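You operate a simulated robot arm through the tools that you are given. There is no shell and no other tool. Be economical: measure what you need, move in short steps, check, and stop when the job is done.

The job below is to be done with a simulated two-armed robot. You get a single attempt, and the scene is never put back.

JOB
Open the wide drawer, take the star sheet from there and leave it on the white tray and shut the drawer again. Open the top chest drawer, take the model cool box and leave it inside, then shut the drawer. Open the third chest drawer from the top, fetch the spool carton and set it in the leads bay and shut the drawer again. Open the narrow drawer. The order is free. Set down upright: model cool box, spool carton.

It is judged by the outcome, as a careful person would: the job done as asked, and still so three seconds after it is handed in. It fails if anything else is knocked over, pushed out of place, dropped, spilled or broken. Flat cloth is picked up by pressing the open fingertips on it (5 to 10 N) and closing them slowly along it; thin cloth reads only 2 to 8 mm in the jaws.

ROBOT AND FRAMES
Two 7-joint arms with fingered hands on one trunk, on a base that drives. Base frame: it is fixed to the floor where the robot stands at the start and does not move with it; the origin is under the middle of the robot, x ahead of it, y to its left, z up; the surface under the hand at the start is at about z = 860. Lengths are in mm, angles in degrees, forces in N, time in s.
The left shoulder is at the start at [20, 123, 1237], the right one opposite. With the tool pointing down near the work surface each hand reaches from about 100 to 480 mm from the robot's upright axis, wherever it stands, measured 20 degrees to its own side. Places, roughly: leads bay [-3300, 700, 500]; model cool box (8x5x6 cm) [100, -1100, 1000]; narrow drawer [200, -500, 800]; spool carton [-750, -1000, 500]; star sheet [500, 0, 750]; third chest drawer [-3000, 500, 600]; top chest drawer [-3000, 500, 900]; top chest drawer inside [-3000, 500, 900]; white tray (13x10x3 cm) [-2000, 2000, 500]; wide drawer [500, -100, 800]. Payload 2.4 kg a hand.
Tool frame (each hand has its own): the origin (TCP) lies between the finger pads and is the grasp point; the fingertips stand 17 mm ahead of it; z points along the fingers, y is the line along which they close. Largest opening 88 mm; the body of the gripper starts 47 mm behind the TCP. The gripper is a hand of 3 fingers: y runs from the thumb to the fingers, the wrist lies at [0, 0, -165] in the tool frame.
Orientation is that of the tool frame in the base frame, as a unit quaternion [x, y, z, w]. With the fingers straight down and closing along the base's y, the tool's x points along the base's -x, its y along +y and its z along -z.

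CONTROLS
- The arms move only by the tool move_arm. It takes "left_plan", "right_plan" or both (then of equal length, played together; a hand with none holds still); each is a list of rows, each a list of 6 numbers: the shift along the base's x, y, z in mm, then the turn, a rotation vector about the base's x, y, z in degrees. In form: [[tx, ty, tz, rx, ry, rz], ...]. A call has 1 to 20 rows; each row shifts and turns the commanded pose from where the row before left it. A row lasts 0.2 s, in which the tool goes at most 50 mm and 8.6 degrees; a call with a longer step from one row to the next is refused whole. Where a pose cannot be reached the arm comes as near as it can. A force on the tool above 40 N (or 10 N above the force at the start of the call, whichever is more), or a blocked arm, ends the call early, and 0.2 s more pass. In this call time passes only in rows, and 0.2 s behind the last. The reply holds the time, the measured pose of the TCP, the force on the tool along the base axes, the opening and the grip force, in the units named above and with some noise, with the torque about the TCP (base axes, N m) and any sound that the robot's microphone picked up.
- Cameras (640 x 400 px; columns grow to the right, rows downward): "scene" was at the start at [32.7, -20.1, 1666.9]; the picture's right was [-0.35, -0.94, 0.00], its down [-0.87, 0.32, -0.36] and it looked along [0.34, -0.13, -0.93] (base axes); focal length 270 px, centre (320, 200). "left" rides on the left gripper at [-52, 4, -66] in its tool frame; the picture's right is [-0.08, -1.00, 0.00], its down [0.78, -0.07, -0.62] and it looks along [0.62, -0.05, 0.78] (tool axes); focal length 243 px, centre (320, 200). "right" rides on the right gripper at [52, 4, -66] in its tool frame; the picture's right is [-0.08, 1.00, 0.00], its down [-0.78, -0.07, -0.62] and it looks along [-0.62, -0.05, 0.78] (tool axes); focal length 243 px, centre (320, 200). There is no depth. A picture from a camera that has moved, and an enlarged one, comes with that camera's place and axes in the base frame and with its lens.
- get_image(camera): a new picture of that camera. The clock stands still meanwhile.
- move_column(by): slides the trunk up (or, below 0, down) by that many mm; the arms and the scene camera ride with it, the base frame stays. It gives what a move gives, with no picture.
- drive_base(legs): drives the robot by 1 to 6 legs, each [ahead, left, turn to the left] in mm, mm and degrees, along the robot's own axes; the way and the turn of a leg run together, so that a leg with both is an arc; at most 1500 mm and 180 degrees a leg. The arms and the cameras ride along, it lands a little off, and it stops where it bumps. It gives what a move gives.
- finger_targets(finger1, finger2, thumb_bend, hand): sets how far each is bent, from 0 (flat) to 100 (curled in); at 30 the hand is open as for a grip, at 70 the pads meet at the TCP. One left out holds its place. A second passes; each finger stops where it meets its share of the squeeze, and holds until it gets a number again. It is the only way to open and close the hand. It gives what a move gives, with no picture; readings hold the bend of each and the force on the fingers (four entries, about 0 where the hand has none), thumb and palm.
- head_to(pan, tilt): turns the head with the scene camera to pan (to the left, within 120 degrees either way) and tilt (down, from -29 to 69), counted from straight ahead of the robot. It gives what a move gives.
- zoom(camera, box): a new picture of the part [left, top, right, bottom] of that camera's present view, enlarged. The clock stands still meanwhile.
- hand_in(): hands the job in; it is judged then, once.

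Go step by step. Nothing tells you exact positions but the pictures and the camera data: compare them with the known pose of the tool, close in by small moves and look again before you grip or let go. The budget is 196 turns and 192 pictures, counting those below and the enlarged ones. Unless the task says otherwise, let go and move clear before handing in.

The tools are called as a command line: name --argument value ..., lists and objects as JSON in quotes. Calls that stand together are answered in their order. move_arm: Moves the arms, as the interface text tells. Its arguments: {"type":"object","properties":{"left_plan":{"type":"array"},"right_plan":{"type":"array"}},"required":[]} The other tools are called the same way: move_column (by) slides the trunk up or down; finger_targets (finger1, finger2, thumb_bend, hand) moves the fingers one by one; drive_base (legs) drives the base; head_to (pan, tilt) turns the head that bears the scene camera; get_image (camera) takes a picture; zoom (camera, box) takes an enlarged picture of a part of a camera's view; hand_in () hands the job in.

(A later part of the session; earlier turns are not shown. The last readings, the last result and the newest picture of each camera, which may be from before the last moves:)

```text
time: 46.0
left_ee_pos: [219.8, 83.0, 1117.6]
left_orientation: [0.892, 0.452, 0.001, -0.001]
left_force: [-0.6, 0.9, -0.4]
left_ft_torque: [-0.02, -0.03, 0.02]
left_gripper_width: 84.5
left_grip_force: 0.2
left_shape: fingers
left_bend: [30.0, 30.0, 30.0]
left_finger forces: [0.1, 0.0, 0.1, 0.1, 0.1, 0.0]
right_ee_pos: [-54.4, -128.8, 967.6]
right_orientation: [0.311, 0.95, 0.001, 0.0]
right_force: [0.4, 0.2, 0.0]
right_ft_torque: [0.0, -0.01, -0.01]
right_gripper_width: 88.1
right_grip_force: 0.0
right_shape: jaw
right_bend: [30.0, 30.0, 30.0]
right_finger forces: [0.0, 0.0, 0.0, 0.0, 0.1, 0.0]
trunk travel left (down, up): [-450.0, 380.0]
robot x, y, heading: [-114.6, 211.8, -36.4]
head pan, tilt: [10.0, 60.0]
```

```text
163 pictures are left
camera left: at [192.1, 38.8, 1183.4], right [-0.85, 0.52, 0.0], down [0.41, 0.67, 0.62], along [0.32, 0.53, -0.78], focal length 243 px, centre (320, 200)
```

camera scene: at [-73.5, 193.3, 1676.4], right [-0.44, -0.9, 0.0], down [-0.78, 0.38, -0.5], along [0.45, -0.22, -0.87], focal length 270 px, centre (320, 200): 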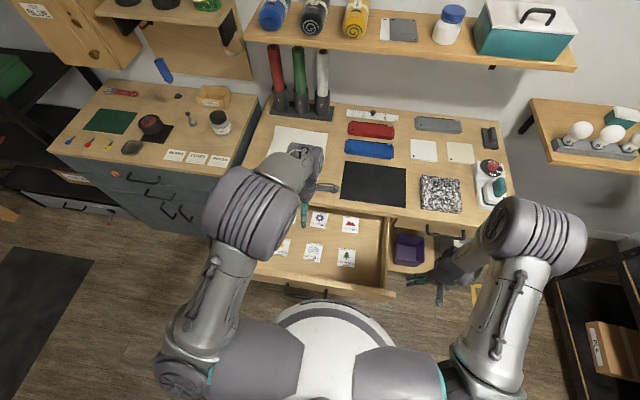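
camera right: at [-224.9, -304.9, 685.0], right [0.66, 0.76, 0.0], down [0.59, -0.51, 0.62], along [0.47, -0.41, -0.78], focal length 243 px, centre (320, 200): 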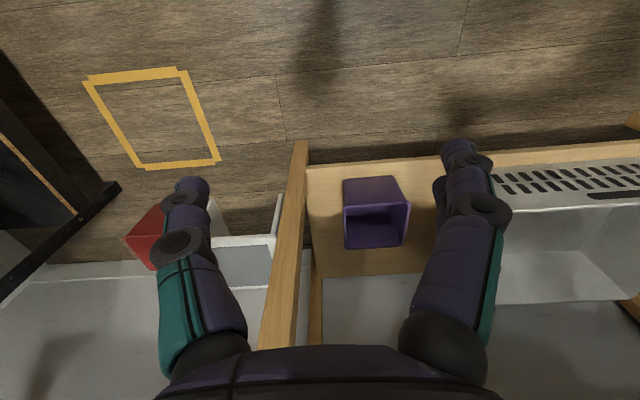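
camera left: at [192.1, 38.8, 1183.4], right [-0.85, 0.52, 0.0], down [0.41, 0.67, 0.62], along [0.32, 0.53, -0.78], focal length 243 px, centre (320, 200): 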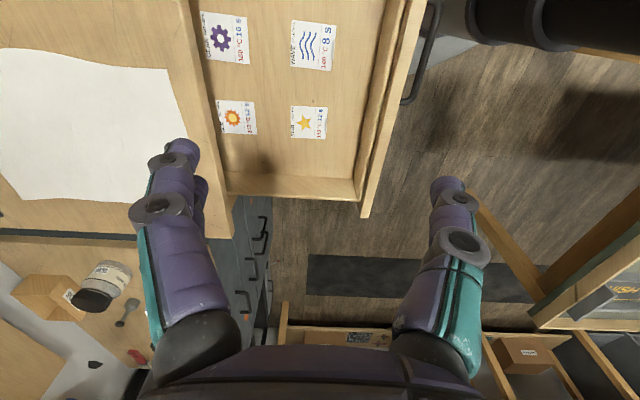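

Star tab is at about u=115, v=315. I'm moving the left hand over it and descending partway.

move_arm --left_plan '[[5.8, 10.3, -25, 0, 0, 0], [5.8, 10.3, -25, 0, 0, 0], [5.8, 10.3, -25, 0, 0, 0], [5.8, 10.3, -25, 0, 0, 0], [5.8, 10.3, -25, 0, 0, 0], [5.8, 10.3, -25, 0, 0, 0], [5.8, 10.3, -25, 0, 0, 0], [5.8, 10.3, -25, 0, 0, 0], [5.8, 10.3, -25, 0, 0, 0], [5.8, 10.3, -25, 0, 0, 0]]'

finger_targets --hand "left" --finger1 45 --finger2 45 --thumb_bend 45

get_image --camera "left"

zoom --camera "scene" --box '[220, 180, 400, 300]'

```text
time: 48.2
left_ee_pos: [277.7, 187.0, 866.6]
left_orientation: [0.892, 0.452, 0.001, -0.002]
left_force: [0.7, 0.0, 0.5]
left_ft_torque: [0.03, 0.02, 0.04]
left_gripper_width: 84.1
left_grip_force: 0.0
left_shape: fingers
left_bend: [30.0, 30.0, 30.0]
left_finger forces: [0.1, 0.0, 0.0, 0.0, 0.1, 0.0]
right_ee_pos: [-54.2, -128.1, 968.7]
right_orientation: [0.311, 0.951, 0.0, 0.0]
right_force: [-0.3, -0.4, -0.8]
right_ft_torque: [0.0, 0.04, 0.02]
right_gripper_width: 88.0
right_grip_force: 0.1
right_shape: jaw
right_bend: [30.0, 30.0, 30.0]
right_finger forces: [0.0, 0.0, 0.0, 0.1, 0.0, 0.0]
trunk travel left (down, up): [-450.0, 380.0]
robot x, y, heading: [-116.2, 213.6, -36.5]
head pan, tilt: [10.0, 60.0]
```

```text
time: 49.2
left_ee_pos: [276.2, 185.4, 866.7]
left_orientation: [0.892, 0.452, 0.001, -0.001]
left_force: [-0.5, -0.1, 0.4]
left_ft_torque: [-0.01, -0.01, 0.0]
left_gripper_width: 52.1
left_grip_force: 0.1
left_shape: fingers
left_bend: [45.0, 45.0, 45.0]
left_finger forces: [0.1, 0.0, 0.0, 0.0, 0.0, 0.0]
right_ee_pos: [-53.5, -128.2, 968.8]
right_orientation: [0.31, 0.951, 0.0, 0.001]
right_force: [-0.4, 0.5, -0.5]
right_ft_torque: [0.0, -0.01, -0.02]
right_gripper_width: 88.2
right_grip_force: 0.1
right_shape: jaw
right_bend: [30.0, 30.0, 30.0]
right_finger forces: [0.0, 0.1, 0.1, 0.0, 0.0, 0.1]
trunk travel left (down, up): [-450.0, 380.0]
robot x, y, heading: [-117.2, 209.8, -36.0]
head pan, tilt: [10.0, 60.0]
```

```text
162 pictures are left
camera left: at [249.6, 141.9, 933.0], right [-0.85, 0.52, 0.0], down [0.41, 0.67, 0.62], along [0.32, 0.53, -0.78], focal length 243 px, centre (320, 200)
```

left: 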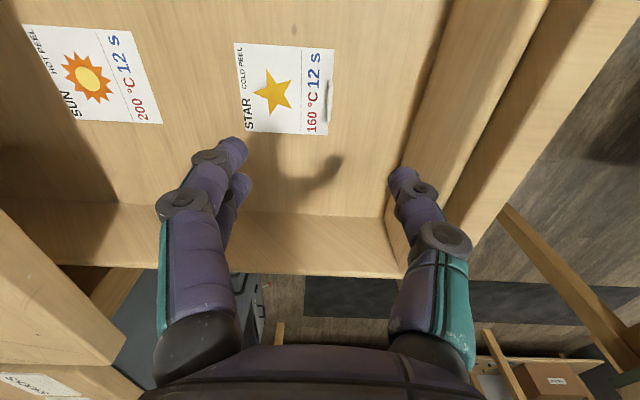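

```text
3.33 times, centred on (310, 240) of scene
camera zoom: at [-73.6, 193.5, 1676.3], right [-0.44, -0.9, 0.0], down [-0.78, 0.38, -0.5], along [0.45, -0.22, -0.87], focal length 898 px, centre (353, 67)
```

zoom: 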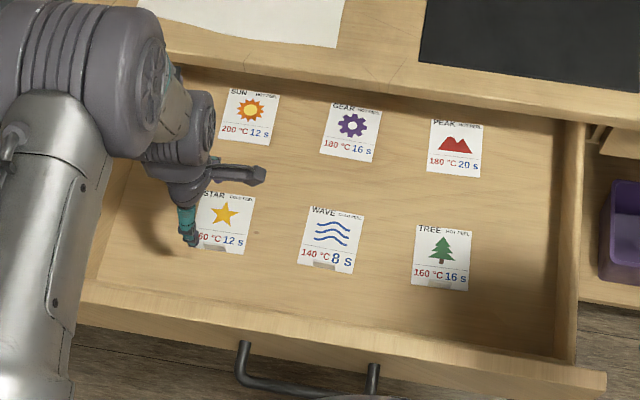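

zoom --camera "left" --box '[220, 30, 380, 150]'

```text
3.33 times, centred on (300, 90) of left
camera zoom: at [249.6, 141.9, 933.0], right [-0.85, 0.52, 0.0], down [0.41, 0.67, 0.62], along [0.32, 0.53, -0.78], focal length 809 px, centre (387, 567)
```

zoom: 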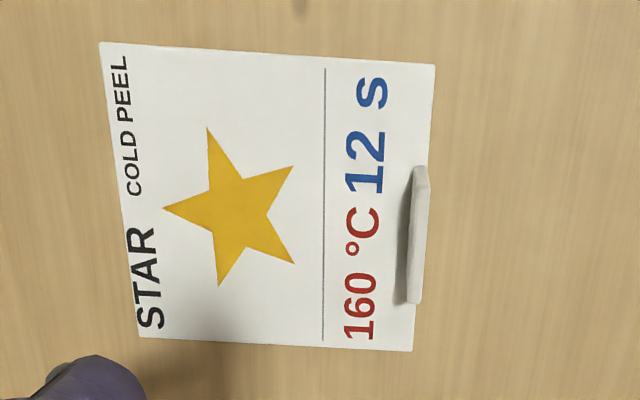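

Tab triangulated at (270,190,752). Descending above it.

move_arm --left_plan '[[-3.3, 2.0, -25, 0, 0, 0], [-3.3, 2.0, -25, 0, 0, 0], [0, 0, -25, 0, 0, 0], [0, 0, -16, 0, 0, 0]]'

get_image --camera "left"

zoom --camera "scene" --box '[220, 180, 400, 300]'

```text
time: 50.2
left_ee_pos: [270.6, 189.2, 775.9]
left_orientation: [0.892, 0.453, 0.001, -0.001]
left_force: [0.6, -0.2, -0.1]
left_ft_torque: [0.01, -0.04, 0.01]
left_gripper_width: 51.7
left_grip_force: 0.1
left_shape: fingers
left_bend: [45.0, 45.0, 45.0]
left_finger forces: [0.0, 0.0, 0.0, 0.1, 0.1, 0.1]
right_ee_pos: [-52.8, -127.6, 967.5]
right_orientation: [0.312, 0.95, 0.001, 0.0]
right_force: [0.7, -0.4, -0.6]
right_ft_torque: [0.02, -0.02, 0.01]
right_gripper_width: 87.7
right_grip_force: 0.1
right_shape: jaw
right_bend: [30.0, 30.0, 30.0]
right_finger forces: [0.0, 0.1, 0.1, 0.0, 0.0, 0.0]
trunk travel left (down, up): [-450.0, 380.0]
robot x, y, heading: [-116.5, 214.5, -36.2]
head pan, tilt: [10.0, 60.0]
```

```text
159 pictures are left
camera left: at [243.8, 145.2, 841.9], right [-0.85, 0.52, 0.0], down [0.41, 0.67, 0.62], along [0.32, 0.53, -0.78], focal length 243 px, centre (320, 200)
```

left: 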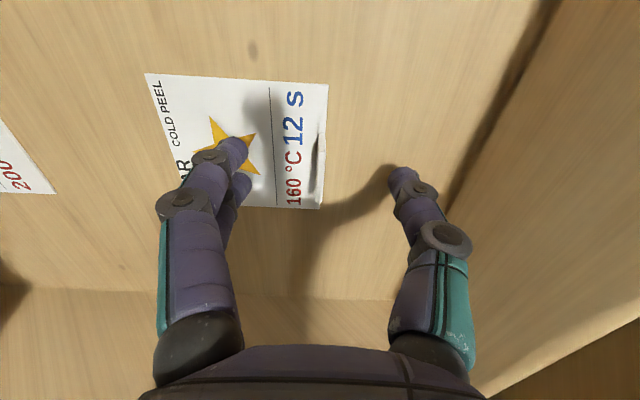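

```text
3.33 times, centred on (310, 240) of scene
camera zoom: at [-73.6, 193.6, 1676.3], right [-0.44, -0.9, 0.0], down [-0.78, 0.38, -0.5], along [0.45, -0.22, -0.87], focal length 898 px, centre (353, 67)
```

zoom: 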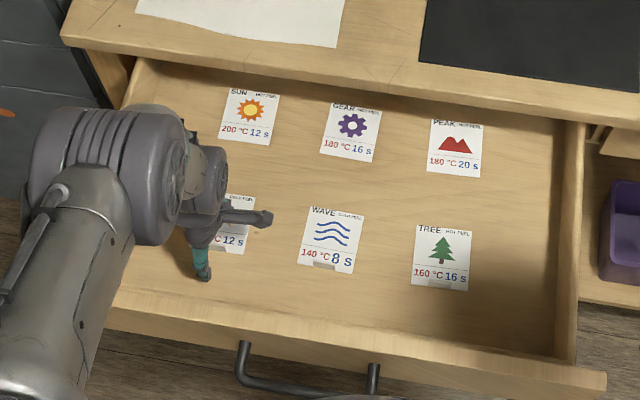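

move_arm --left_plan '[[0, 0, -6, 0, 0, 0], [0, 0, -4, 0, 0, 0], [0, 0, -3, 0, 0, 0]]'

```text
time: 51.0
left_ee_pos: [272.0, 189.9, 766.6]
left_orientation: [0.892, 0.452, 0.003, 0.002]
left_force: [2.6, 2.7, 39.4]
left_ft_torque: [-0.19, -0.34, 0.05]
left_gripper_width: 54.8
left_grip_force: 20.1
left_shape: fingers
left_bend: [45.0, 44.0, 46.0]
left_finger forces: [12.8, 11.0, 0.0, 0.0, 16.1, 0.0]
right_ee_pos: [-55.1, -127.1, 969.3]
right_orientation: [0.311, 0.95, 0.001, 0.001]
right_force: [0.7, 0.1, 1.0]
right_ft_torque: [0.0, 0.02, 0.0]
right_gripper_width: 88.0
right_grip_force: 0.1
right_shape: jaw
right_bend: [30.0, 30.0, 30.0]
right_finger forces: [0.0, 0.1, 0.0, 0.0, 0.0, 0.0]
trunk travel left (down, up): [-450.0, 380.0]
robot x, y, heading: [-119.4, 212.4, -36.1]
head pan, tilt: [10.0, 60.0]
```

move_arm --left_plan '[[0, 0, 4.5, 0, 0, 0]]'

finger_targets --hand "left" --finger1 60 --finger2 60 --thumb_bend 60

get_image --camera "left"

```text
time: 51.5
left_ee_pos: [270.7, 190.3, 766.4]
left_orientation: [0.892, 0.452, 0.001, -0.003]
left_force: [1.1, -0.8, 3.0]
left_ft_torque: [-0.1, -0.07, 0.01]
left_gripper_width: 54.3
left_grip_force: 1.6
left_shape: fingers
left_bend: [43.0, 42.0, 45.0]
left_finger forces: [1.5, 1.4, 0.0, 0.1, 0.0, 0.1]
right_ee_pos: [-55.0, -128.1, 967.6]
right_orientation: [0.31, 0.951, -0.001, 0.0]
right_force: [-1.4, 0.4, 0.1]
right_ft_torque: [-0.01, -0.01, 0.01]
right_gripper_width: 88.4
right_grip_force: 0.1
right_shape: jaw
right_bend: [30.0, 30.0, 30.0]
right_finger forces: [0.1, 0.0, 0.0, 0.0, 0.0, 0.0]
trunk travel left (down, up): [-450.0, 380.0]
robot x, y, heading: [-116.7, 212.3, -36.2]
head pan, tilt: [10.0, 60.0]
```

```text
time: 52.5
left_ee_pos: [271.1, 189.1, 768.0]
left_orientation: [0.892, 0.451, 0.001, -0.001]
left_force: [-0.2, -0.6, 0.3]
left_ft_torque: [0.0, 0.02, -0.01]
left_gripper_width: 18.4
left_grip_force: 0.2
left_shape: fingers
left_bend: [60.0, 60.0, 60.0]
left_finger forces: [0.0, 0.1, 0.1, 0.0, 0.1, 0.0]
right_ee_pos: [-53.8, -128.3, 967.6]
right_orientation: [0.311, 0.951, 0.0, 0.0]
right_force: [-0.5, 0.1, 0.0]
right_ft_torque: [-0.03, -0.02, -0.02]
right_gripper_width: 87.9
right_grip_force: 0.1
right_shape: jaw
right_bend: [30.0, 30.0, 30.0]
right_finger forces: [0.0, 0.0, 0.1, 0.1, 0.0, 0.0]
trunk travel left (down, up): [-450.0, 380.0]
robot x, y, heading: [-117.6, 211.2, -36.4]
head pan, tilt: [10.0, 60.0]
```

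```text
157 pictures are left
camera left: at [243.3, 145.9, 834.1], right [-0.85, 0.52, 0.0], down [0.41, 0.67, 0.62], along [0.32, 0.53, -0.78], focal length 243 px, centre (320, 200)
```

left: 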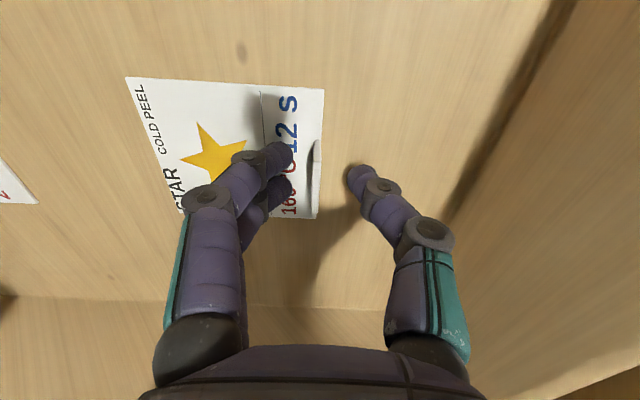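

move_arm --left_plan '[[0, 0, -3, 0, 0, 0]]'

finger_targets --hand "left" --finger1 75 --finger2 75 --thumb_bend 75

get_image --camera "left"

```text
time: 52.9
left_ee_pos: [270.4, 189.1, 766.4]
left_orientation: [0.892, 0.451, 0.002, 0.0]
left_force: [0.9, -0.5, 16.5]
left_ft_torque: [-0.2, -0.2, -0.01]
left_gripper_width: 16.7
left_grip_force: 8.6
left_shape: fingers
left_bend: [65.0, 65.0, 60.0]
left_finger forces: [8.6, 8.2, 0.0, 0.1, 0.0, 0.0]
right_ee_pos: [-54.5, -127.6, 968.1]
right_orientation: [0.311, 0.951, 0.0, 0.0]
right_force: [-0.5, 0.5, -0.2]
right_ft_torque: [0.02, -0.03, -0.02]
right_gripper_width: 87.7
right_grip_force: 0.0
right_shape: jaw
right_bend: [30.0, 30.0, 30.0]
right_finger forces: [0.1, 0.0, 0.0, 0.0, 0.0, 0.0]
trunk travel left (down, up): [-450.0, 380.0]
robot x, y, heading: [-118.1, 213.7, -36.2]
head pan, tilt: [10.0, 60.0]
```

```text
time: 53.9
left_ee_pos: [271.4, 189.8, 765.1]
left_orientation: [0.892, 0.452, 0.001, -0.002]
left_force: [-0.1, -0.2, 0.3]
left_ft_torque: [0.02, -0.03, 0.01]
left_gripper_width: 0.1
left_grip_force: 4.2
left_shape: fingers
left_bend: [74.0, 74.0, 69.0]
left_finger forces: [2.0, 2.1, 0.1, 0.1, 4.2, 0.0]
right_ee_pos: [-53.9, -127.8, 968.1]
right_orientation: [0.311, 0.951, 0.0, -0.001]
right_force: [-1.0, -0.3, -0.3]
right_ft_torque: [0.02, 0.0, 0.01]
right_gripper_width: 88.0
right_grip_force: 0.1
right_shape: jaw
right_bend: [30.0, 30.0, 30.0]
right_finger forces: [0.0, 0.0, 0.0, 0.0, 0.0, 0.0]
trunk travel left (down, up): [-450.0, 380.0]
robot x, y, heading: [-115.2, 208.5, -36.1]
head pan, tilt: [10.0, 60.0]
```

```text
156 pictures are left
camera left: at [243.5, 146.1, 831.1], right [-0.85, 0.52, 0.0], down [0.41, 0.67, 0.62], along [0.32, 0.53, -0.78], focal length 243 px, centre (320, 200)
```

left: 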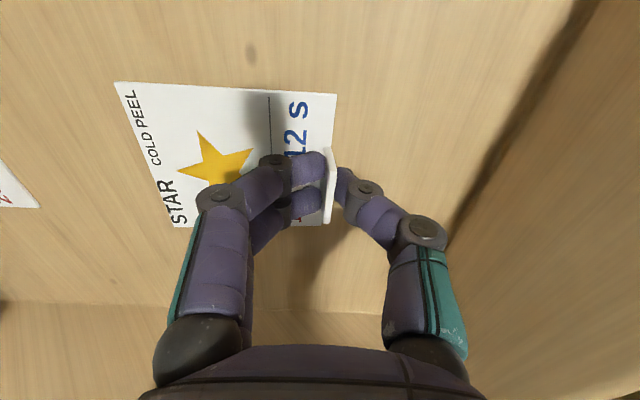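

The tab is pinched. I'll tighten a bit and lift.

finger_targets --hand "left" --finger1 82 --finger2 82 --thumb_bend 82

move_arm --left_plan '[[0, 0, 10, 0, 0, 0], [0, 0, 15, 0, 0, 0], [0, 0, 20, 0, 0, 0], [0, 0, 20, 0, 0, 0], [0, 0, 20, 0, 0, 0], [0, 0, 20, 0, 0, 0]]'

get_image --camera "left"

```text
time: 54.9
left_ee_pos: [269.9, 190.5, 765.1]
left_orientation: [0.892, 0.451, 0.001, -0.002]
left_force: [0.6, 0.3, -0.5]
left_ft_torque: [0.03, 0.07, -0.02]
left_gripper_width: 0.1
left_grip_force: 9.9
left_shape: fingers
left_bend: [79.0, 79.0, 70.0]
left_finger forces: [5.1, 5.2, 0.0, 0.0, 10.3, 0.0]
right_ee_pos: [-52.4, -128.0, 968.0]
right_orientation: [0.311, 0.95, 0.0, 0.0]
right_force: [-0.4, -0.3, -0.9]
right_ft_torque: [0.01, 0.01, 0.04]
right_gripper_width: 88.2
right_grip_force: 0.0
right_shape: jaw
right_bend: [30.0, 30.0, 30.0]
right_finger forces: [0.0, 0.1, 0.0, 0.0, 0.0, 0.0]
trunk travel left (down, up): [-450.0, 380.0]
robot x, y, heading: [-117.7, 210.3, -36.5]
head pan, tilt: [10.0, 60.0]
```

```text
time: 56.2
left_ee_pos: [271.1, 190.7, 869.3]
left_orientation: [0.892, 0.453, 0.0, -0.003]
left_force: [-0.4, -0.8, 0.3]
left_ft_torque: [0.02, 0.03, 0.0]
left_gripper_width: 0.0
left_grip_force: 9.9
left_shape: fingers
left_bend: [79.0, 79.0, 70.0]
left_finger forces: [5.1, 5.0, 0.0, 0.0, 10.3, 0.1]
right_ee_pos: [-53.8, -127.9, 968.4]
right_orientation: [0.311, 0.95, 0.0, 0.0]
right_force: [-0.4, -0.9, 0.0]
right_ft_torque: [0.02, -0.04, 0.0]
right_gripper_width: 87.9
right_grip_force: 0.0
right_shape: jaw
right_bend: [30.0, 30.0, 30.0]
right_finger forces: [0.0, 0.0, 0.0, 0.0, 0.0, 0.0]
trunk travel left (down, up): [-450.0, 380.0]
robot x, y, heading: [-115.9, 211.4, -35.9]
head pan, tilt: [10.0, 60.0]
```

```text
155 pictures are left
camera left: at [243.5, 145.8, 935.9], right [-0.85, 0.52, 0.0], down [0.41, 0.67, 0.62], along [0.32, 0.53, -0.78], focal length 243 px, centre (320, 200)
```

left: 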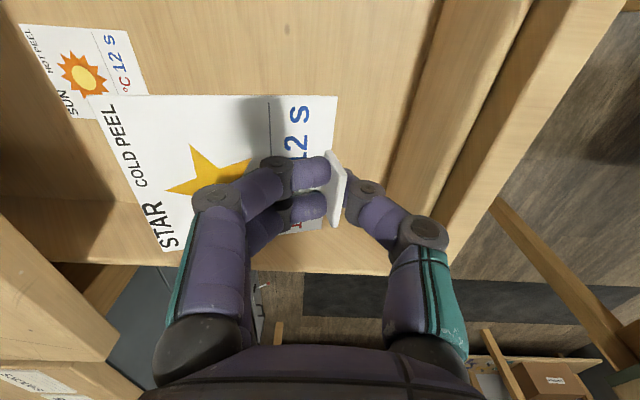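

The sheet is held firmly. I'll raise the left arm high, back off and to the left, then use the right hand to push the drawer shut.

move_arm --left_plan '[[0, 0, 40, 0, 0, 0], [0, 0, 40, 0, 0, 0], [0, 0, 40, 0, 0, 0], [0, 0, 40, 0, 0, 0], [0, 0, 40, 0, 0, 0], [0, 0, 40, 0, 0, 0], [0, 0, 40, 0, 0, 0], [0, 0, 40, 0, 0, 0]]'

drive_base --legs '[[-150, 120, 0]]'

move_column --by -200

finger_targets --hand "right" --finger1 75 --finger2 75 --thumb_bend 75

get_image --camera "scene"

```text
time: 58.0
left_ee_pos: [269.1, 190.2, 1191.9]
left_orientation: [0.892, 0.452, 0.001, -0.003]
left_force: [0.4, 0.5, -0.2]
left_ft_torque: [-0.03, -0.02, 0.02]
left_gripper_width: 0.0
left_grip_force: 10.1
left_shape: fingers
left_bend: [79.0, 79.0, 70.0]
left_finger forces: [5.2, 5.2, 0.0, 0.0, 10.3, 0.1]
right_ee_pos: [-53.3, -127.2, 968.3]
right_orientation: [0.31, 0.951, 0.0, 0.0]
right_force: [-0.3, 0.2, 0.3]
right_ft_torque: [0.03, -0.03, 0.01]
right_gripper_width: 87.7
right_grip_force: 0.1
right_shape: jaw
right_bend: [30.0, 30.0, 30.0]
right_finger forces: [0.1, 0.0, 0.0, 0.0, 0.0, 0.1]
trunk travel left (down, up): [-450.0, 380.0]
robot x, y, heading: [-115.4, 213.3, -36.2]
head pan, tilt: [10.0, 60.0]
```

```text
time: 59.6
left_ee_pos: [219.3, 377.4, 1191.8]
left_orientation: [0.892, 0.452, 0.0, -0.001]
left_force: [0.4, 0.2, 0.0]
left_ft_torque: [0.02, 0.01, 0.0]
left_gripper_width: 0.1
left_grip_force: 9.8
left_shape: fingers
left_bend: [79.0, 79.0, 70.0]
left_finger forces: [5.2, 5.0, 0.1, 0.0, 10.3, 0.1]
right_ee_pos: [-106.5, 59.7, 968.5]
right_orientation: [0.31, 0.951, 0.0, 0.001]
right_force: [-0.2, 0.8, -0.1]
right_ft_torque: [0.01, 0.04, 0.02]
right_gripper_width: 88.0
right_grip_force: 0.1
right_shape: jaw
right_bend: [30.0, 30.0, 30.0]
right_finger forces: [0.0, 0.0, 0.1, 0.0, 0.0, 0.1]
trunk travel left (down, up): [-450.0, 380.0]
robot x, y, heading: [-167.6, 399.4, -36.0]
head pan, tilt: [10.0, 60.0]
```

```text
time: 61.8
left_ee_pos: [219.1, 377.0, 991.6]
left_orientation: [0.892, 0.451, 0.001, -0.001]
left_force: [-1.3, -0.7, 0.2]
left_ft_torque: [-0.01, -0.03, -0.01]
left_gripper_width: 0.0
left_grip_force: 10.0
left_shape: fingers
left_bend: [79.0, 79.0, 70.0]
left_finger forces: [5.2, 5.1, 0.0, 0.0, 10.3, 0.1]
right_ee_pos: [-104.7, 59.4, 768.3]
right_orientation: [0.311, 0.95, -0.001, 0.0]
right_force: [0.4, 0.2, 0.1]
right_ft_torque: [0.0, 0.0, -0.02]
right_gripper_width: 87.7
right_grip_force: 0.1
right_shape: jaw
right_bend: [30.0, 30.0, 30.0]
right_finger forces: [0.1, 0.0, 0.0, 0.1, 0.1, 0.0]
trunk travel left (down, up): [-250.0, 580.0]
robot x, y, heading: [-169.6, 399.1, -36.4]
head pan, tilt: [10.0, 60.0]
```

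```text
time: 62.8
left_ee_pos: [218.1, 377.1, 991.4]
left_orientation: [0.893, 0.451, 0.001, -0.001]
left_force: [-0.6, 0.6, -0.5]
left_ft_torque: [0.01, -0.01, 0.02]
left_gripper_width: 0.1
left_grip_force: 9.9
left_shape: fingers
left_bend: [79.0, 79.0, 70.0]
left_finger forces: [5.3, 5.1, 0.1, 0.0, 10.3, 0.1]
right_ee_pos: [-104.7, 58.9, 769.1]
right_orientation: [0.311, 0.951, 0.001, 0.0]
right_force: [0.3, -0.3, -0.2]
right_ft_torque: [0.02, -0.02, -0.03]
right_gripper_width: 0.1
right_grip_force: 0.1
right_shape: fingers
right_bend: [74.0, 74.0, 73.0]
right_finger forces: [0.0, 0.0, 0.0, 0.0, 0.0, 0.0]
trunk travel left (down, up): [-250.0, 580.0]
robot x, y, heading: [-168.2, 399.3, -36.3]
head pan, tilt: [10.0, 60.0]
```

```text
154 pictures are left
camera scene: at [-124.8, 380.5, 1476.3], right [-0.44, -0.9, 0.0], down [-0.78, 0.38, -0.5], along [0.45, -0.22, -0.87], focal length 270 px, centre (320, 200)
```

scene: 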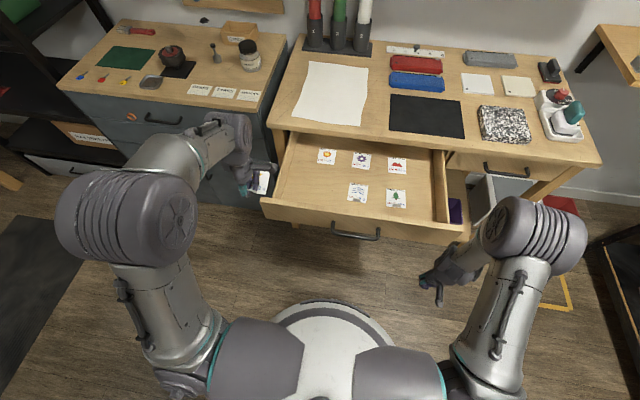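

move_arm --right_plan '[[5.4, 7.4, 1.5, -4.82, -6.61, 0], [5.4, 7.4, 1.5, -4.82, -6.61, 0], [5.4, 7.4, 1.5, -4.82, -6.61, 0], [5.4, 7.4, 1.5, -4.82, -6.61, 0], [5.4, 7.4, 1.5, -4.82, -6.61, 0], [5.4, 7.4, 1.5, -4.82, -6.61, 0], [5.4, 7.4, 1.5, -4.82, -6.61, 0], [5.4, 7.4, 1.5, -4.82, -6.61, 0], [5.4, 7.4, 1.5, -4.82, -6.61, 0], [5.4, 7.4, 1.5, -4.82, -6.61, 0], [5.4, 7.4, 1.5, -4.82, -6.61, 0]]'

get_image --camera "scene"

```text
time: 65.2
left_ee_pos: [218.5, 376.4, 991.6]
left_orientation: [0.892, 0.452, 0.0, -0.002]
left_force: [0.0, 0.5, -0.2]
left_ft_torque: [0.04, 0.0, -0.02]
left_gripper_width: 0.1
left_grip_force: 10.4
left_shape: fingers
left_bend: [79.0, 79.0, 70.0]
left_finger forces: [5.2, 5.1, 0.0, 0.0, 10.3, 0.0]
right_ee_pos: [-0.4, 93.6, 775.2]
right_orientation: [0.226, 0.689, -0.213, 0.655]
right_force: [-0.6, 0.8, -0.2]
right_ft_torque: [0.03, 0.03, -0.02]
right_gripper_width: 0.0
right_grip_force: 0.0
right_shape: fingers
right_bend: [74.0, 74.0, 73.0]
right_finger forces: [0.0, 0.0, 0.0, 0.1, 0.1, 0.1]
right hand out of reach, approached as far as the arm can: row 4, 5, 9, 10, 11
trunk travel left (down, up): [-250.0, 580.0]
robot x, y, heading: [-167.6, 399.8, -36.2]
head pan, tilt: [10.0, 60.0]
```

```text
153 pictures are left
camera scene: at [-124.7, 380.6, 1476.3], right [-0.44, -0.9, 0.0], down [-0.78, 0.38, -0.5], along [0.45, -0.22, -0.87], focal length 270 px, centre (320, 200)
```

scene: 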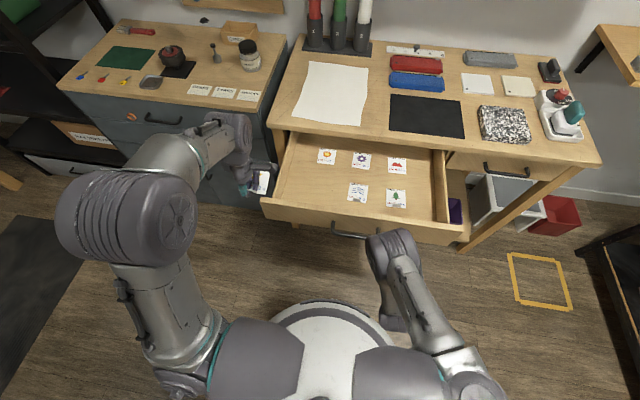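

move_arm --right_plan '[[16.2, -11.8, 1, 0, 0, 0], [16.2, -11.8, 1, 0, 0, 0], [16.2, -11.8, 1, 0, 0, 0], [16.2, -11.8, 1, 0, 0, 0], [16.2, -11.8, 1, 0, 0, 0], [16.2, -11.8, 1, 0, 0, 0], [16.2, -11.8, 0, 0, 0, 0], [16.2, -11.8, 0, 0, 0, 0], [16.2, -11.8, 0, 0, 0, 0], [16.2, -11.8, 0, 0, 0, 0]]'

get_image --camera "scene"

```text
time: 67.4
left_ee_pos: [219.8, 376.8, 990.0]
left_orientation: [0.892, 0.452, 0.002, -0.002]
left_force: [1.6, -0.3, -0.6]
left_ft_torque: [-0.01, 0.02, 0.01]
left_gripper_width: 0.3
left_grip_force: 10.6
left_shape: fingers
left_bend: [79.0, 79.0, 70.0]
left_finger forces: [5.2, 5.1, 0.1, 0.0, 10.3, 0.0]
right_ee_pos: [162.9, -26.1, 780.9]
right_orientation: [0.226, 0.689, -0.213, 0.655]
right_force: [-0.4, 0.2, 0.2]
right_ft_torque: [0.0, 0.02, 0.0]
right_gripper_width: 0.0
right_grip_force: 0.0
right_shape: fingers
right_bend: [74.0, 74.0, 74.0]
right_finger forces: [0.0, 0.0, 0.0, 0.1, 0.1, 0.0]
trunk travel left (down, up): [-250.0, 580.0]
robot x, y, heading: [-171.7, 398.8, -36.2]
head pan, tilt: [10.0, 60.0]
```

```text
152 pictures are left
camera scene: at [-124.6, 380.4, 1476.3], right [-0.44, -0.9, 0.0], down [-0.78, 0.38, -0.5], along [0.45, -0.22, -0.87], focal length 270 px, centre (320, 200)
```

scene: 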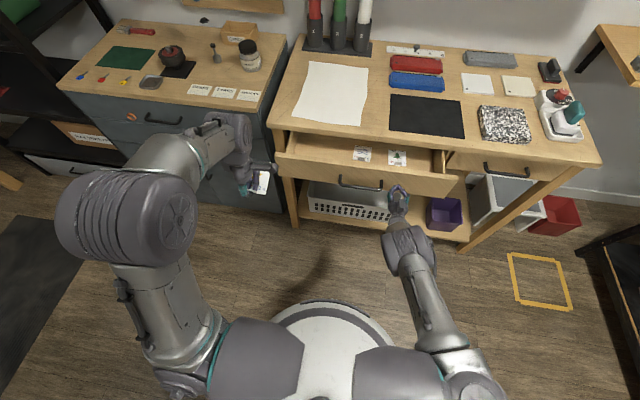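

move_arm --right_plan '[[16.2, -11.8, 0, 0, 0, 0], [16.2, -11.8, 0, 0, 0, 0], [16.2, -11.8, 0, 0, 0, 0], [16.2, -11.8, 0, 0, 0, 0], [16.2, -11.8, 0, 0, 0, 0], [16.2, -11.8, 0, 0, 0, 0], [12.2, -8.8, 0, 0, 0, 0], [8.1, -5.9, 0, 0, 0, 0], [8.1, -5.9, 0, 0, 0, 0]]'

get_image --camera "scene"

```text
time: 69.4
left_ee_pos: [220.5, 376.5, 991.5]
left_orientation: [0.892, 0.452, 0.001, -0.001]
left_force: [-0.5, -0.5, 0.2]
left_ft_torque: [-0.03, -0.03, -0.02]
left_gripper_width: 0.0
left_grip_force: 9.8
left_shape: fingers
left_bend: [79.0, 79.0, 70.0]
left_finger forces: [5.2, 5.1, 0.1, 0.0, 10.2, 0.0]
right_ee_pos: [220.6, -68.5, 806.4]
right_orientation: [0.225, 0.688, -0.214, 0.655]
right_force: [0.2, 0.8, 0.3]
right_ft_torque: [-0.02, 0.02, 0.03]
right_gripper_width: 0.0
right_grip_force: 0.0
right_shape: fingers
right_bend: [74.0, 74.0, 74.0]
right_finger forces: [0.0, 0.1, 0.0, 0.0, 0.0, 0.1]
right hand out of reach, approached as far as the arm can: row 3, 4, 5, 6, 7, 8, 9
trunk travel left (down, up): [-250.0, 580.0]
robot x, y, heading: [-169.3, 398.4, -36.1]
head pan, tilt: [10.0, 60.0]
```

```text
151 pictures are left
camera scene: at [-124.6, 380.5, 1476.3], right [-0.44, -0.9, 0.0], down [-0.78, 0.38, -0.5], along [0.45, -0.22, -0.87], focal length 270 px, centre (320, 200)
```

scene: 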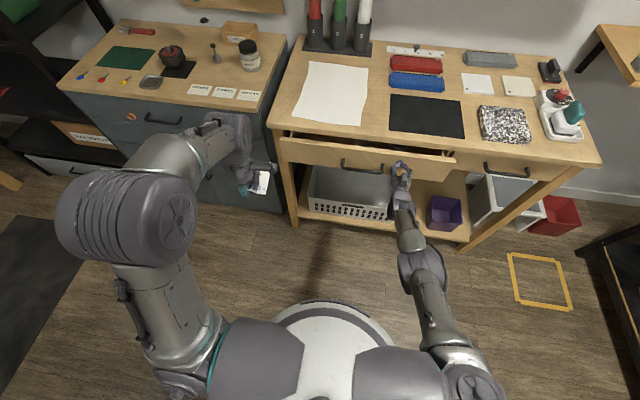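

drive_base --legs '[[75, 0, 0]]'

get_image --camera "scene"

```text
time: 70.5
left_ee_pos: [275.3, 336.1, 992.3]
left_orientation: [0.893, 0.451, 0.001, -0.001]
left_force: [-0.5, -0.5, -0.5]
left_ft_torque: [0.01, -0.01, -0.03]
left_gripper_width: 0.1
left_grip_force: 10.2
left_shape: fingers
left_bend: [79.0, 79.0, 70.0]
left_finger forces: [5.3, 5.1, 0.0, 0.1, 10.4, 0.0]
right_ee_pos: [274.1, -110.2, 804.2]
right_orientation: [0.227, 0.69, -0.214, 0.653]
right_force: [-11.6, 8.7, 4.0]
right_ft_torque: [-0.04, -0.09, 0.02]
right_gripper_width: 0.0
right_grip_force: 10.9
right_shape: fingers
right_bend: [76.0, 77.0, 78.0]
right_finger forces: [0.1, 6.8, 0.0, 0.0, 14.7, 0.1]
trunk travel left (down, up): [-250.0, 580.0]
robot x, y, heading: [-111.0, 355.0, -36.3]
head pan, tilt: [10.0, 60.0]
stopped in leg 1: the force on the tool passed its limit at 49 N (the readings are from after the stop); the commanded pose is now the measured one
```

```text
150 pictures are left
camera scene: at [-68.9, 340.0, 1476.5], right [-0.44, -0.9, 0.0], down [-0.78, 0.38, -0.5], along [0.45, -0.22, -0.87], focal length 270 px, centre (320, 200)
```

scene: 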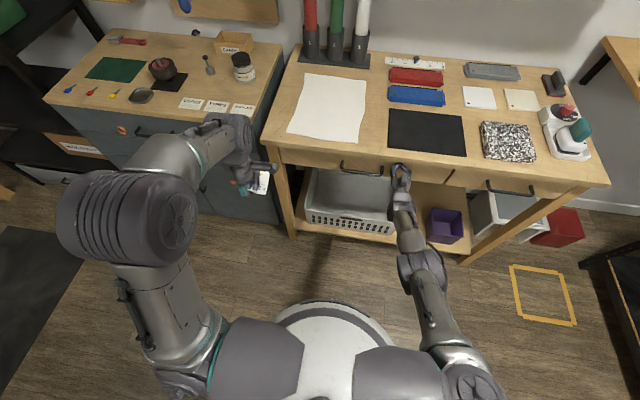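

zoom --camera "scene" --box '[260, 130, 560, 230]'

```text
2.13 times, centred on (410, 180) of scene
camera zoom: at [-68.9, 340.0, 1476.5], right [-0.44, -0.9, 0.0], down [-0.78, 0.38, -0.5], along [0.45, -0.22, -0.87], focal length 575 px, centre (128, 243)
```

zoom: 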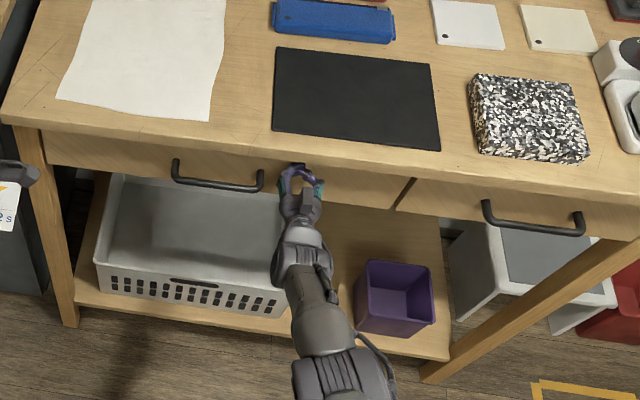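

The wide drawer is shut flush. Now I'll move right to the narrow drawer and roll the right hand for its handle.

drive_base --legs '[[-80, 0, 0], [0, -336, 0]]'

move_arm --right_plan '[[0, 0, -2.5, 6.61, -4.82, 0], [0, 0, -2.5, 6.61, -4.82, 0], [0, 0, -2.5, 6.61, -4.82, 0], [0, 0, -2.5, 6.61, -4.82, 0], [0, 0, -2.5, 6.61, -4.82, 0], [0, 0, -2.5, 6.61, -4.82, 0], [0, 0, -2.5, 6.61, -4.82, 0], [0, 0, -2.5, 6.61, -4.82, 0], [0, 0, -2.5, 6.61, -4.82, 0], [0, 0, -2.5, 6.61, -4.82, 0], [0, 0, -2.5, 6.61, -4.82, 0]]'

finger_targets --hand "right" --finger1 44 --finger2 44 --thumb_bend 44

get_image --camera "scene"

get_image --camera "right"

```text
time: 73.4
left_ee_pos: [13.2, 108.5, 991.5]
left_orientation: [0.891, 0.453, 0.001, -0.004]
left_force: [-1.0, 0.2, -1.1]
left_ft_torque: [0.01, -0.02, 0.03]
left_gripper_width: 0.0
left_grip_force: 10.5
left_shape: fingers
left_bend: [79.0, 79.0, 70.0]
left_finger forces: [5.1, 5.1, 0.1, 0.0, 10.3, 0.0]
right_ee_pos: [14.0, -336.8, 804.0]
right_orientation: [0.225, 0.692, -0.211, 0.652]
right_force: [0.5, 0.6, -0.3]
right_ft_torque: [0.02, -0.01, 0.0]
right_gripper_width: 0.0
right_grip_force: 0.0
right_shape: fingers
right_bend: [74.0, 74.0, 75.0]
right_finger forces: [0.0, 0.0, 0.0, 0.1, 0.1, 0.1]
trunk travel left (down, up): [-250.0, 580.0]
robot x, y, heading: [-375.1, 130.4, -36.0]
head pan, tilt: [10.0, 60.0]
```

```text
time: 75.8
left_ee_pos: [14.7, 109.5, 989.8]
left_orientation: [0.892, 0.453, 0.001, -0.003]
left_force: [0.3, 0.5, -1.0]
left_ft_torque: [0.0, 0.01, 0.0]
left_gripper_width: 0.0
left_grip_force: 10.1
left_shape: fingers
left_bend: [79.0, 79.0, 70.0]
left_finger forces: [5.1, 5.1, 0.0, 0.0, 10.3, 0.1]
right_ee_pos: [1.1, -330.7, 785.6]
right_orientation: [0.621, 0.338, 0.34, 0.62]
right_force: [-0.2, -0.6, 0.4]
right_ft_torque: [-0.02, 0.02, 0.04]
right_gripper_width: 0.0
right_grip_force: 0.1
right_shape: fingers
right_bend: [74.0, 74.0, 75.0]
right_finger forces: [0.0, 0.0, 0.0, 0.0, 0.0, 0.0]
right hand out of reach, approached as far as the arm can: row 2, 5, 7, 10
trunk travel left (down, up): [-250.0, 580.0]
robot x, y, heading: [-373.7, 128.5, -36.2]
head pan, tilt: [10.0, 60.0]
```

```text
time: 76.8
left_ee_pos: [13.1, 108.0, 991.6]
left_orientation: [0.891, 0.453, 0.001, -0.002]
left_force: [0.0, 0.8, -0.1]
left_ft_torque: [0.03, 0.06, -0.05]
left_gripper_width: 0.2
left_grip_force: 10.1
left_shape: fingers
left_bend: [79.0, 79.0, 70.0]
left_finger forces: [5.2, 5.0, 0.1, 0.0, 10.3, 0.0]
right_ee_pos: [0.3, -332.0, 785.8]
right_orientation: [0.62, 0.339, 0.339, 0.621]
right_force: [0.8, 0.2, -0.3]
right_ft_torque: [0.0, 0.01, 0.0]
right_gripper_width: 53.2
right_grip_force: 0.0
right_shape: fingers
right_bend: [44.0, 44.0, 44.0]
right_finger forces: [0.0, 0.1, 0.0, 0.0, 0.0, 0.0]
trunk travel left (down, up): [-250.0, 580.0]
robot x, y, heading: [-374.3, 129.6, -36.0]
head pan, tilt: [10.0, 60.0]
```

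```text
148 pictures are left
camera scene: at [-330.3, 110.9, 1476.3], right [-0.44, -0.9, 0.0], down [-0.78, 0.38, -0.5], along [0.45, -0.22, -0.87], focal length 270 px, centre (320, 200)
```

scene: 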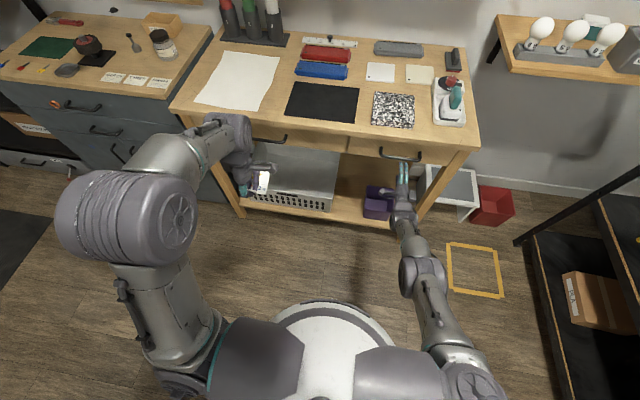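

```text
147 pictures are left
camera right: at [-25.6, -250.6, 792.2], right [-0.05, -0.07, 1.0], down [-0.94, -0.32, -0.07], along [0.32, -0.94, -0.05], focal length 243 px, centre (320, 200)
```

right: 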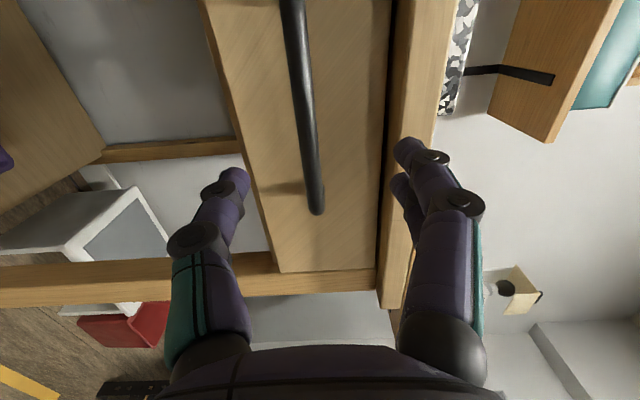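

move_arm --right_plan '[[0, 0, -8, 0, 0, 0]]'

drive_base --legs '[[76, 0, 0]]'

get_image --camera "right"

```text
time: 77.2
left_ee_pos: [14.4, 108.5, 991.0]
left_orientation: [0.891, 0.453, 0.001, -0.003]
left_force: [0.4, 0.7, -0.4]
left_ft_torque: [0.01, 0.02, -0.01]
left_gripper_width: 0.0
left_grip_force: 10.4
left_shape: fingers
left_bend: [79.0, 79.0, 70.0]
left_finger forces: [5.2, 5.1, 0.0, 0.0, 10.3, 0.0]
right_ee_pos: [-3.8, -329.1, 782.6]
right_orientation: [0.62, 0.338, 0.341, 0.621]
right_force: [-0.4, -0.1, -0.1]
right_ft_torque: [0.02, -0.01, 0.02]
right_gripper_width: 53.3
right_grip_force: 0.0
right_shape: fingers
right_bend: [44.0, 44.0, 44.0]
right_finger forces: [0.1, 0.0, 0.0, 0.0, 0.0, 0.1]
right hand out of reach, approached as far as the arm can: row 1
trunk travel left (down, up): [-250.0, 580.0]
robot x, y, heading: [-372.6, 132.6, -35.9]
head pan, tilt: [10.0, 60.0]
```

```text
time: 78.2
left_ee_pos: [75.5, 63.6, 991.5]
left_orientation: [0.891, 0.453, 0.001, -0.002]
left_force: [-0.6, 0.2, -0.2]
left_ft_torque: [0.0, -0.01, 0.01]
left_gripper_width: 0.0
left_grip_force: 10.6
left_shape: fingers
left_bend: [79.0, 79.0, 70.0]
left_finger forces: [5.1, 5.1, 0.0, 0.1, 10.3, 0.1]
right_ee_pos: [58.6, -373.9, 782.1]
right_orientation: [0.621, 0.339, 0.339, 0.62]
right_force: [1.2, 0.1, -0.5]
right_ft_torque: [-0.01, 0.02, -0.01]
right_gripper_width: 53.2
right_grip_force: 0.1
right_shape: fingers
right_bend: [44.0, 44.0, 44.0]
right_finger forces: [0.0, 0.0, 0.0, 0.0, 0.0, 0.0]
trunk travel left (down, up): [-250.0, 580.0]
robot x, y, heading: [-313.5, 87.7, -36.0]
head pan, tilt: [10.0, 60.0]
```

```text
146 pictures are left
camera right: at [32.3, -293.7, 787.6], right [-0.05, -0.07, 1.0], down [-0.94, -0.32, -0.07], along [0.32, -0.94, -0.05], focal length 243 px, centre (320, 200)
```

right: 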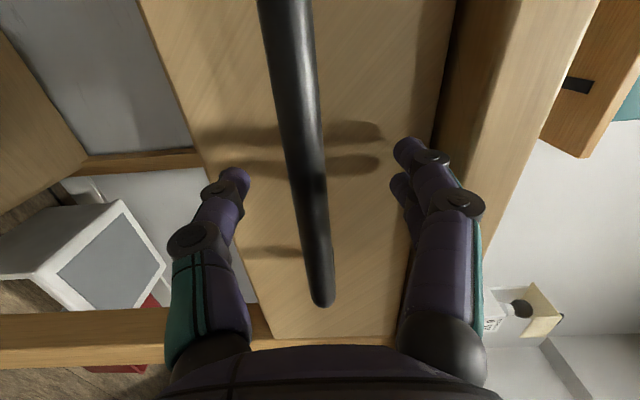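

finger_targets --hand "right" --finger1 75 --finger2 75 --thumb_bend 75

move_arm --right_plan '[[-16.2, 11.8, 0, 0, 0, 0], [-16.2, 11.8, 0, 0, 0, 0], [-16.2, 11.8, 0, 0, 0, 0], [-16.2, 11.8, 0, 0, 0, 0], [-16.2, 11.8, 0, 0, 0, 0], [-16.2, 11.8, 0, 0, 0, 0], [-16.2, 11.8, 0, 0, 0, 0], [-16.2, 11.8, 0, 0, 0, 0], [-16.2, 11.8, 0, 0, 0, 0], [-16.2, 11.8, 0, 0, 0, 0], [-16.2, 11.8, 0, 0, 0, 0], [-16.2, 11.8, 0, 0, 0, 0]]'

get_image --camera "scene"

```text
time: 79.2
left_ee_pos: [74.8, 63.8, 990.9]
left_orientation: [0.892, 0.453, 0.0, -0.003]
left_force: [-0.2, 1.1, 0.3]
left_ft_torque: [-0.01, -0.01, 0.05]
left_gripper_width: 0.0
left_grip_force: 10.4
left_shape: fingers
left_bend: [79.0, 79.0, 70.0]
left_finger forces: [5.2, 5.0, 0.0, 0.0, 10.3, 0.1]
right_ee_pos: [58.1, -373.4, 781.7]
right_orientation: [0.621, 0.339, 0.339, 0.62]
right_force: [2.2, -1.2, -4.2]
right_ft_torque: [0.0, 0.03, -0.01]
right_gripper_width: 0.0
right_grip_force: 3.4
right_shape: fingers
right_bend: [74.0, 74.0, 71.0]
right_finger forces: [0.6, 0.5, 0.0, 0.0, 5.3, 0.0]
trunk travel left (down, up): [-250.0, 580.0]
robot x, y, heading: [-311.6, 87.6, -36.0]
head pan, tilt: [10.0, 60.0]
```

```text
time: 80.3
left_ee_pos: [73.2, 65.0, 992.3]
left_orientation: [0.891, 0.454, 0.0, -0.001]
left_force: [0.6, -0.8, -0.4]
left_ft_torque: [0.0, -0.01, -0.02]
left_gripper_width: 0.0
left_grip_force: 10.3
left_shape: fingers
left_bend: [79.0, 79.0, 70.0]
left_finger forces: [5.2, 5.0, 0.1, 0.0, 10.3, 0.1]
right_ee_pos: [35.6, -355.3, 753.1]
right_orientation: [0.609, 0.333, 0.345, 0.632]
right_force: [-1.5, -1.4, 32.3]
right_ft_torque: [0.07, 0.02, -0.02]
right_gripper_width: 12.7
right_grip_force: 16.6
right_shape: fingers
right_bend: [68.0, 69.0, 75.0]
right_finger forces: [16.6, 16.1, 0.0, 0.1, 0.0, 0.0]
right hand out of reach, approached as far as the arm can: row 1, 2, 3, 4, 5
trunk travel left (down, up): [-250.0, 580.0]
robot x, y, heading: [-313.6, 84.7, -36.0]
head pan, tilt: [10.0, 60.0]
stopped in row 5 (right hand): the force on the tool passed its limit at 42 N (the readings are from after the stop); the commanded pose is now the measured one
```

```text
145 pictures are left
camera scene: at [-270.4, 67.9, 1476.5], right [-0.44, -0.9, 0.0], down [-0.78, 0.38, -0.5], along [0.45, -0.22, -0.87], focal length 270 px, centre (320, 200)
```

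scene: 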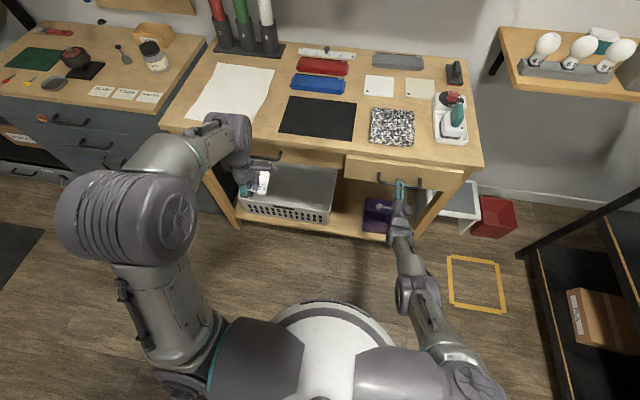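

move_arm --right_plan '[[-4, 3, 8, 0, 0, 0], [-8, 6, 8, 0, 0, 0], [-8, 6, 8, 0, 0, 0], [-16.2, 11.8, 0, 0, 0, 0], [-16.2, 11.8, 0, 0, 0, 0]]'

get_image --camera "scene"

```text
time: 81.3
left_ee_pos: [74.5, 64.2, 992.0]
left_orientation: [0.892, 0.453, 0.0, -0.001]
left_force: [-0.3, -0.3, -0.5]
left_ft_torque: [0.03, 0.02, -0.01]
left_gripper_width: 0.0
left_grip_force: 10.4
left_shape: fingers
left_bend: [79.0, 79.0, 70.0]
left_finger forces: [5.2, 5.1, 0.1, 0.0, 10.2, 0.1]
right_ee_pos: [33.2, -355.0, 752.5]
right_orientation: [0.605, 0.33, 0.347, 0.636]
right_force: [-1.3, -1.2, 34.1]
right_ft_torque: [0.12, 0.04, 0.02]
right_gripper_width: 13.4
right_grip_force: 17.1
right_shape: fingers
right_bend: [68.0, 69.0, 75.0]
right_finger forces: [17.3, 16.8, 0.0, 0.0, 0.0, 0.0]
right hand out of reach, approached as far as the arm can: row 1, 2, 3, 4
trunk travel left (down, up): [-250.0, 580.0]
robot x, y, heading: [-311.4, 80.2, -36.1]
head pan, tilt: [10.0, 60.0]
stopped in row 4 (right hand): the force on the tool passed its limit at 45 N (the readings are from after the stop); the commanded pose is now the measured one
```

```text
144 pictures are left
camera scene: at [-270.5, 68.0, 1476.4], right [-0.44, -0.9, 0.0], down [-0.78, 0.38, -0.5], along [0.45, -0.22, -0.87], focal length 270 px, centre (320, 200)
```

scene: 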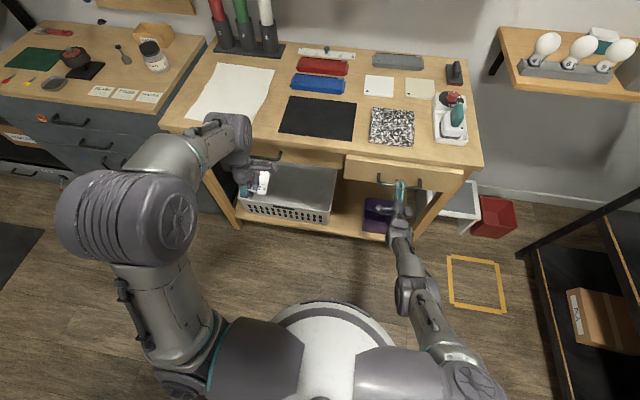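

The arm is at a joint limit in this pose, so I'll relieve the vertical force with the trunk and pull by driving back.

move_column --by 24

drive_base --legs '[[-170, 0, 0]]'

get_image --camera "scene"

```text
time: 82.0
left_ee_pos: [75.4, 64.0, 1015.3]
left_orientation: [0.892, 0.453, 0.002, -0.002]
left_force: [-0.3, -0.2, -0.5]
left_ft_torque: [0.0, -0.02, 0.0]
left_gripper_width: 0.0
left_grip_force: 10.4
left_shape: fingers
left_bend: [79.0, 79.0, 70.0]
left_finger forces: [5.3, 5.1, 0.1, 0.0, 10.2, 0.0]
right_ee_pos: [33.2, -352.4, 769.4]
right_orientation: [0.612, 0.333, 0.343, 0.629]
right_force: [-0.1, -1.4, 6.5]
right_ft_torque: [0.01, 0.04, 0.04]
right_gripper_width: 0.2
right_grip_force: 2.9
right_shape: fingers
right_bend: [73.0, 74.0, 75.0]
right_finger forces: [3.3, 2.6, 0.0, 0.0, 0.0, 0.0]
trunk travel left (down, up): [-274.0, 556.0]
robot x, y, heading: [-313.9, 87.1, -35.8]
head pan, tilt: [10.0, 60.0]
```

```text
time: 83.4
left_ee_pos: [-59.5, 160.5, 1014.5]
left_orientation: [0.892, 0.452, 0.001, -0.002]
left_force: [0.5, -0.3, -0.5]
left_ft_torque: [0.03, 0.0, 0.04]
left_gripper_width: 0.1
left_grip_force: 10.1
left_shape: fingers
left_bend: [79.0, 79.0, 70.0]
left_finger forces: [5.1, 5.1, 0.0, 0.0, 10.4, 0.0]
right_ee_pos: [-101.9, -257.1, 769.6]
right_orientation: [0.611, 0.332, 0.344, 0.631]
right_force: [0.6, -0.3, 1.0]
right_ft_torque: [0.0, 0.0, -0.01]
right_gripper_width: 0.0
right_grip_force: 0.0
right_shape: fingers
right_bend: [74.0, 74.0, 75.0]
right_finger forces: [0.0, 0.0, 0.0, 0.1, 0.0, 0.0]
trunk travel left (down, up): [-274.0, 556.0]
robot x, y, heading: [-445.5, 184.0, -36.2]
head pan, tilt: [10.0, 60.0]
```

```text
143 pictures are left
camera scene: at [-403.2, 164.0, 1500.3], right [-0.44, -0.9, 0.0], down [-0.78, 0.38, -0.5], along [0.45, -0.22, -0.87], focal length 270 px, centre (320, 200)
```

scene: 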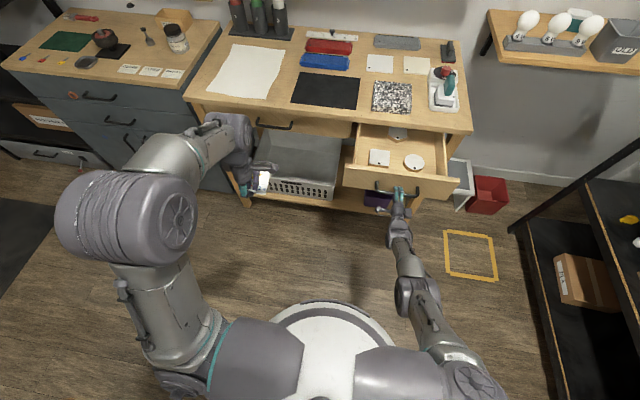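

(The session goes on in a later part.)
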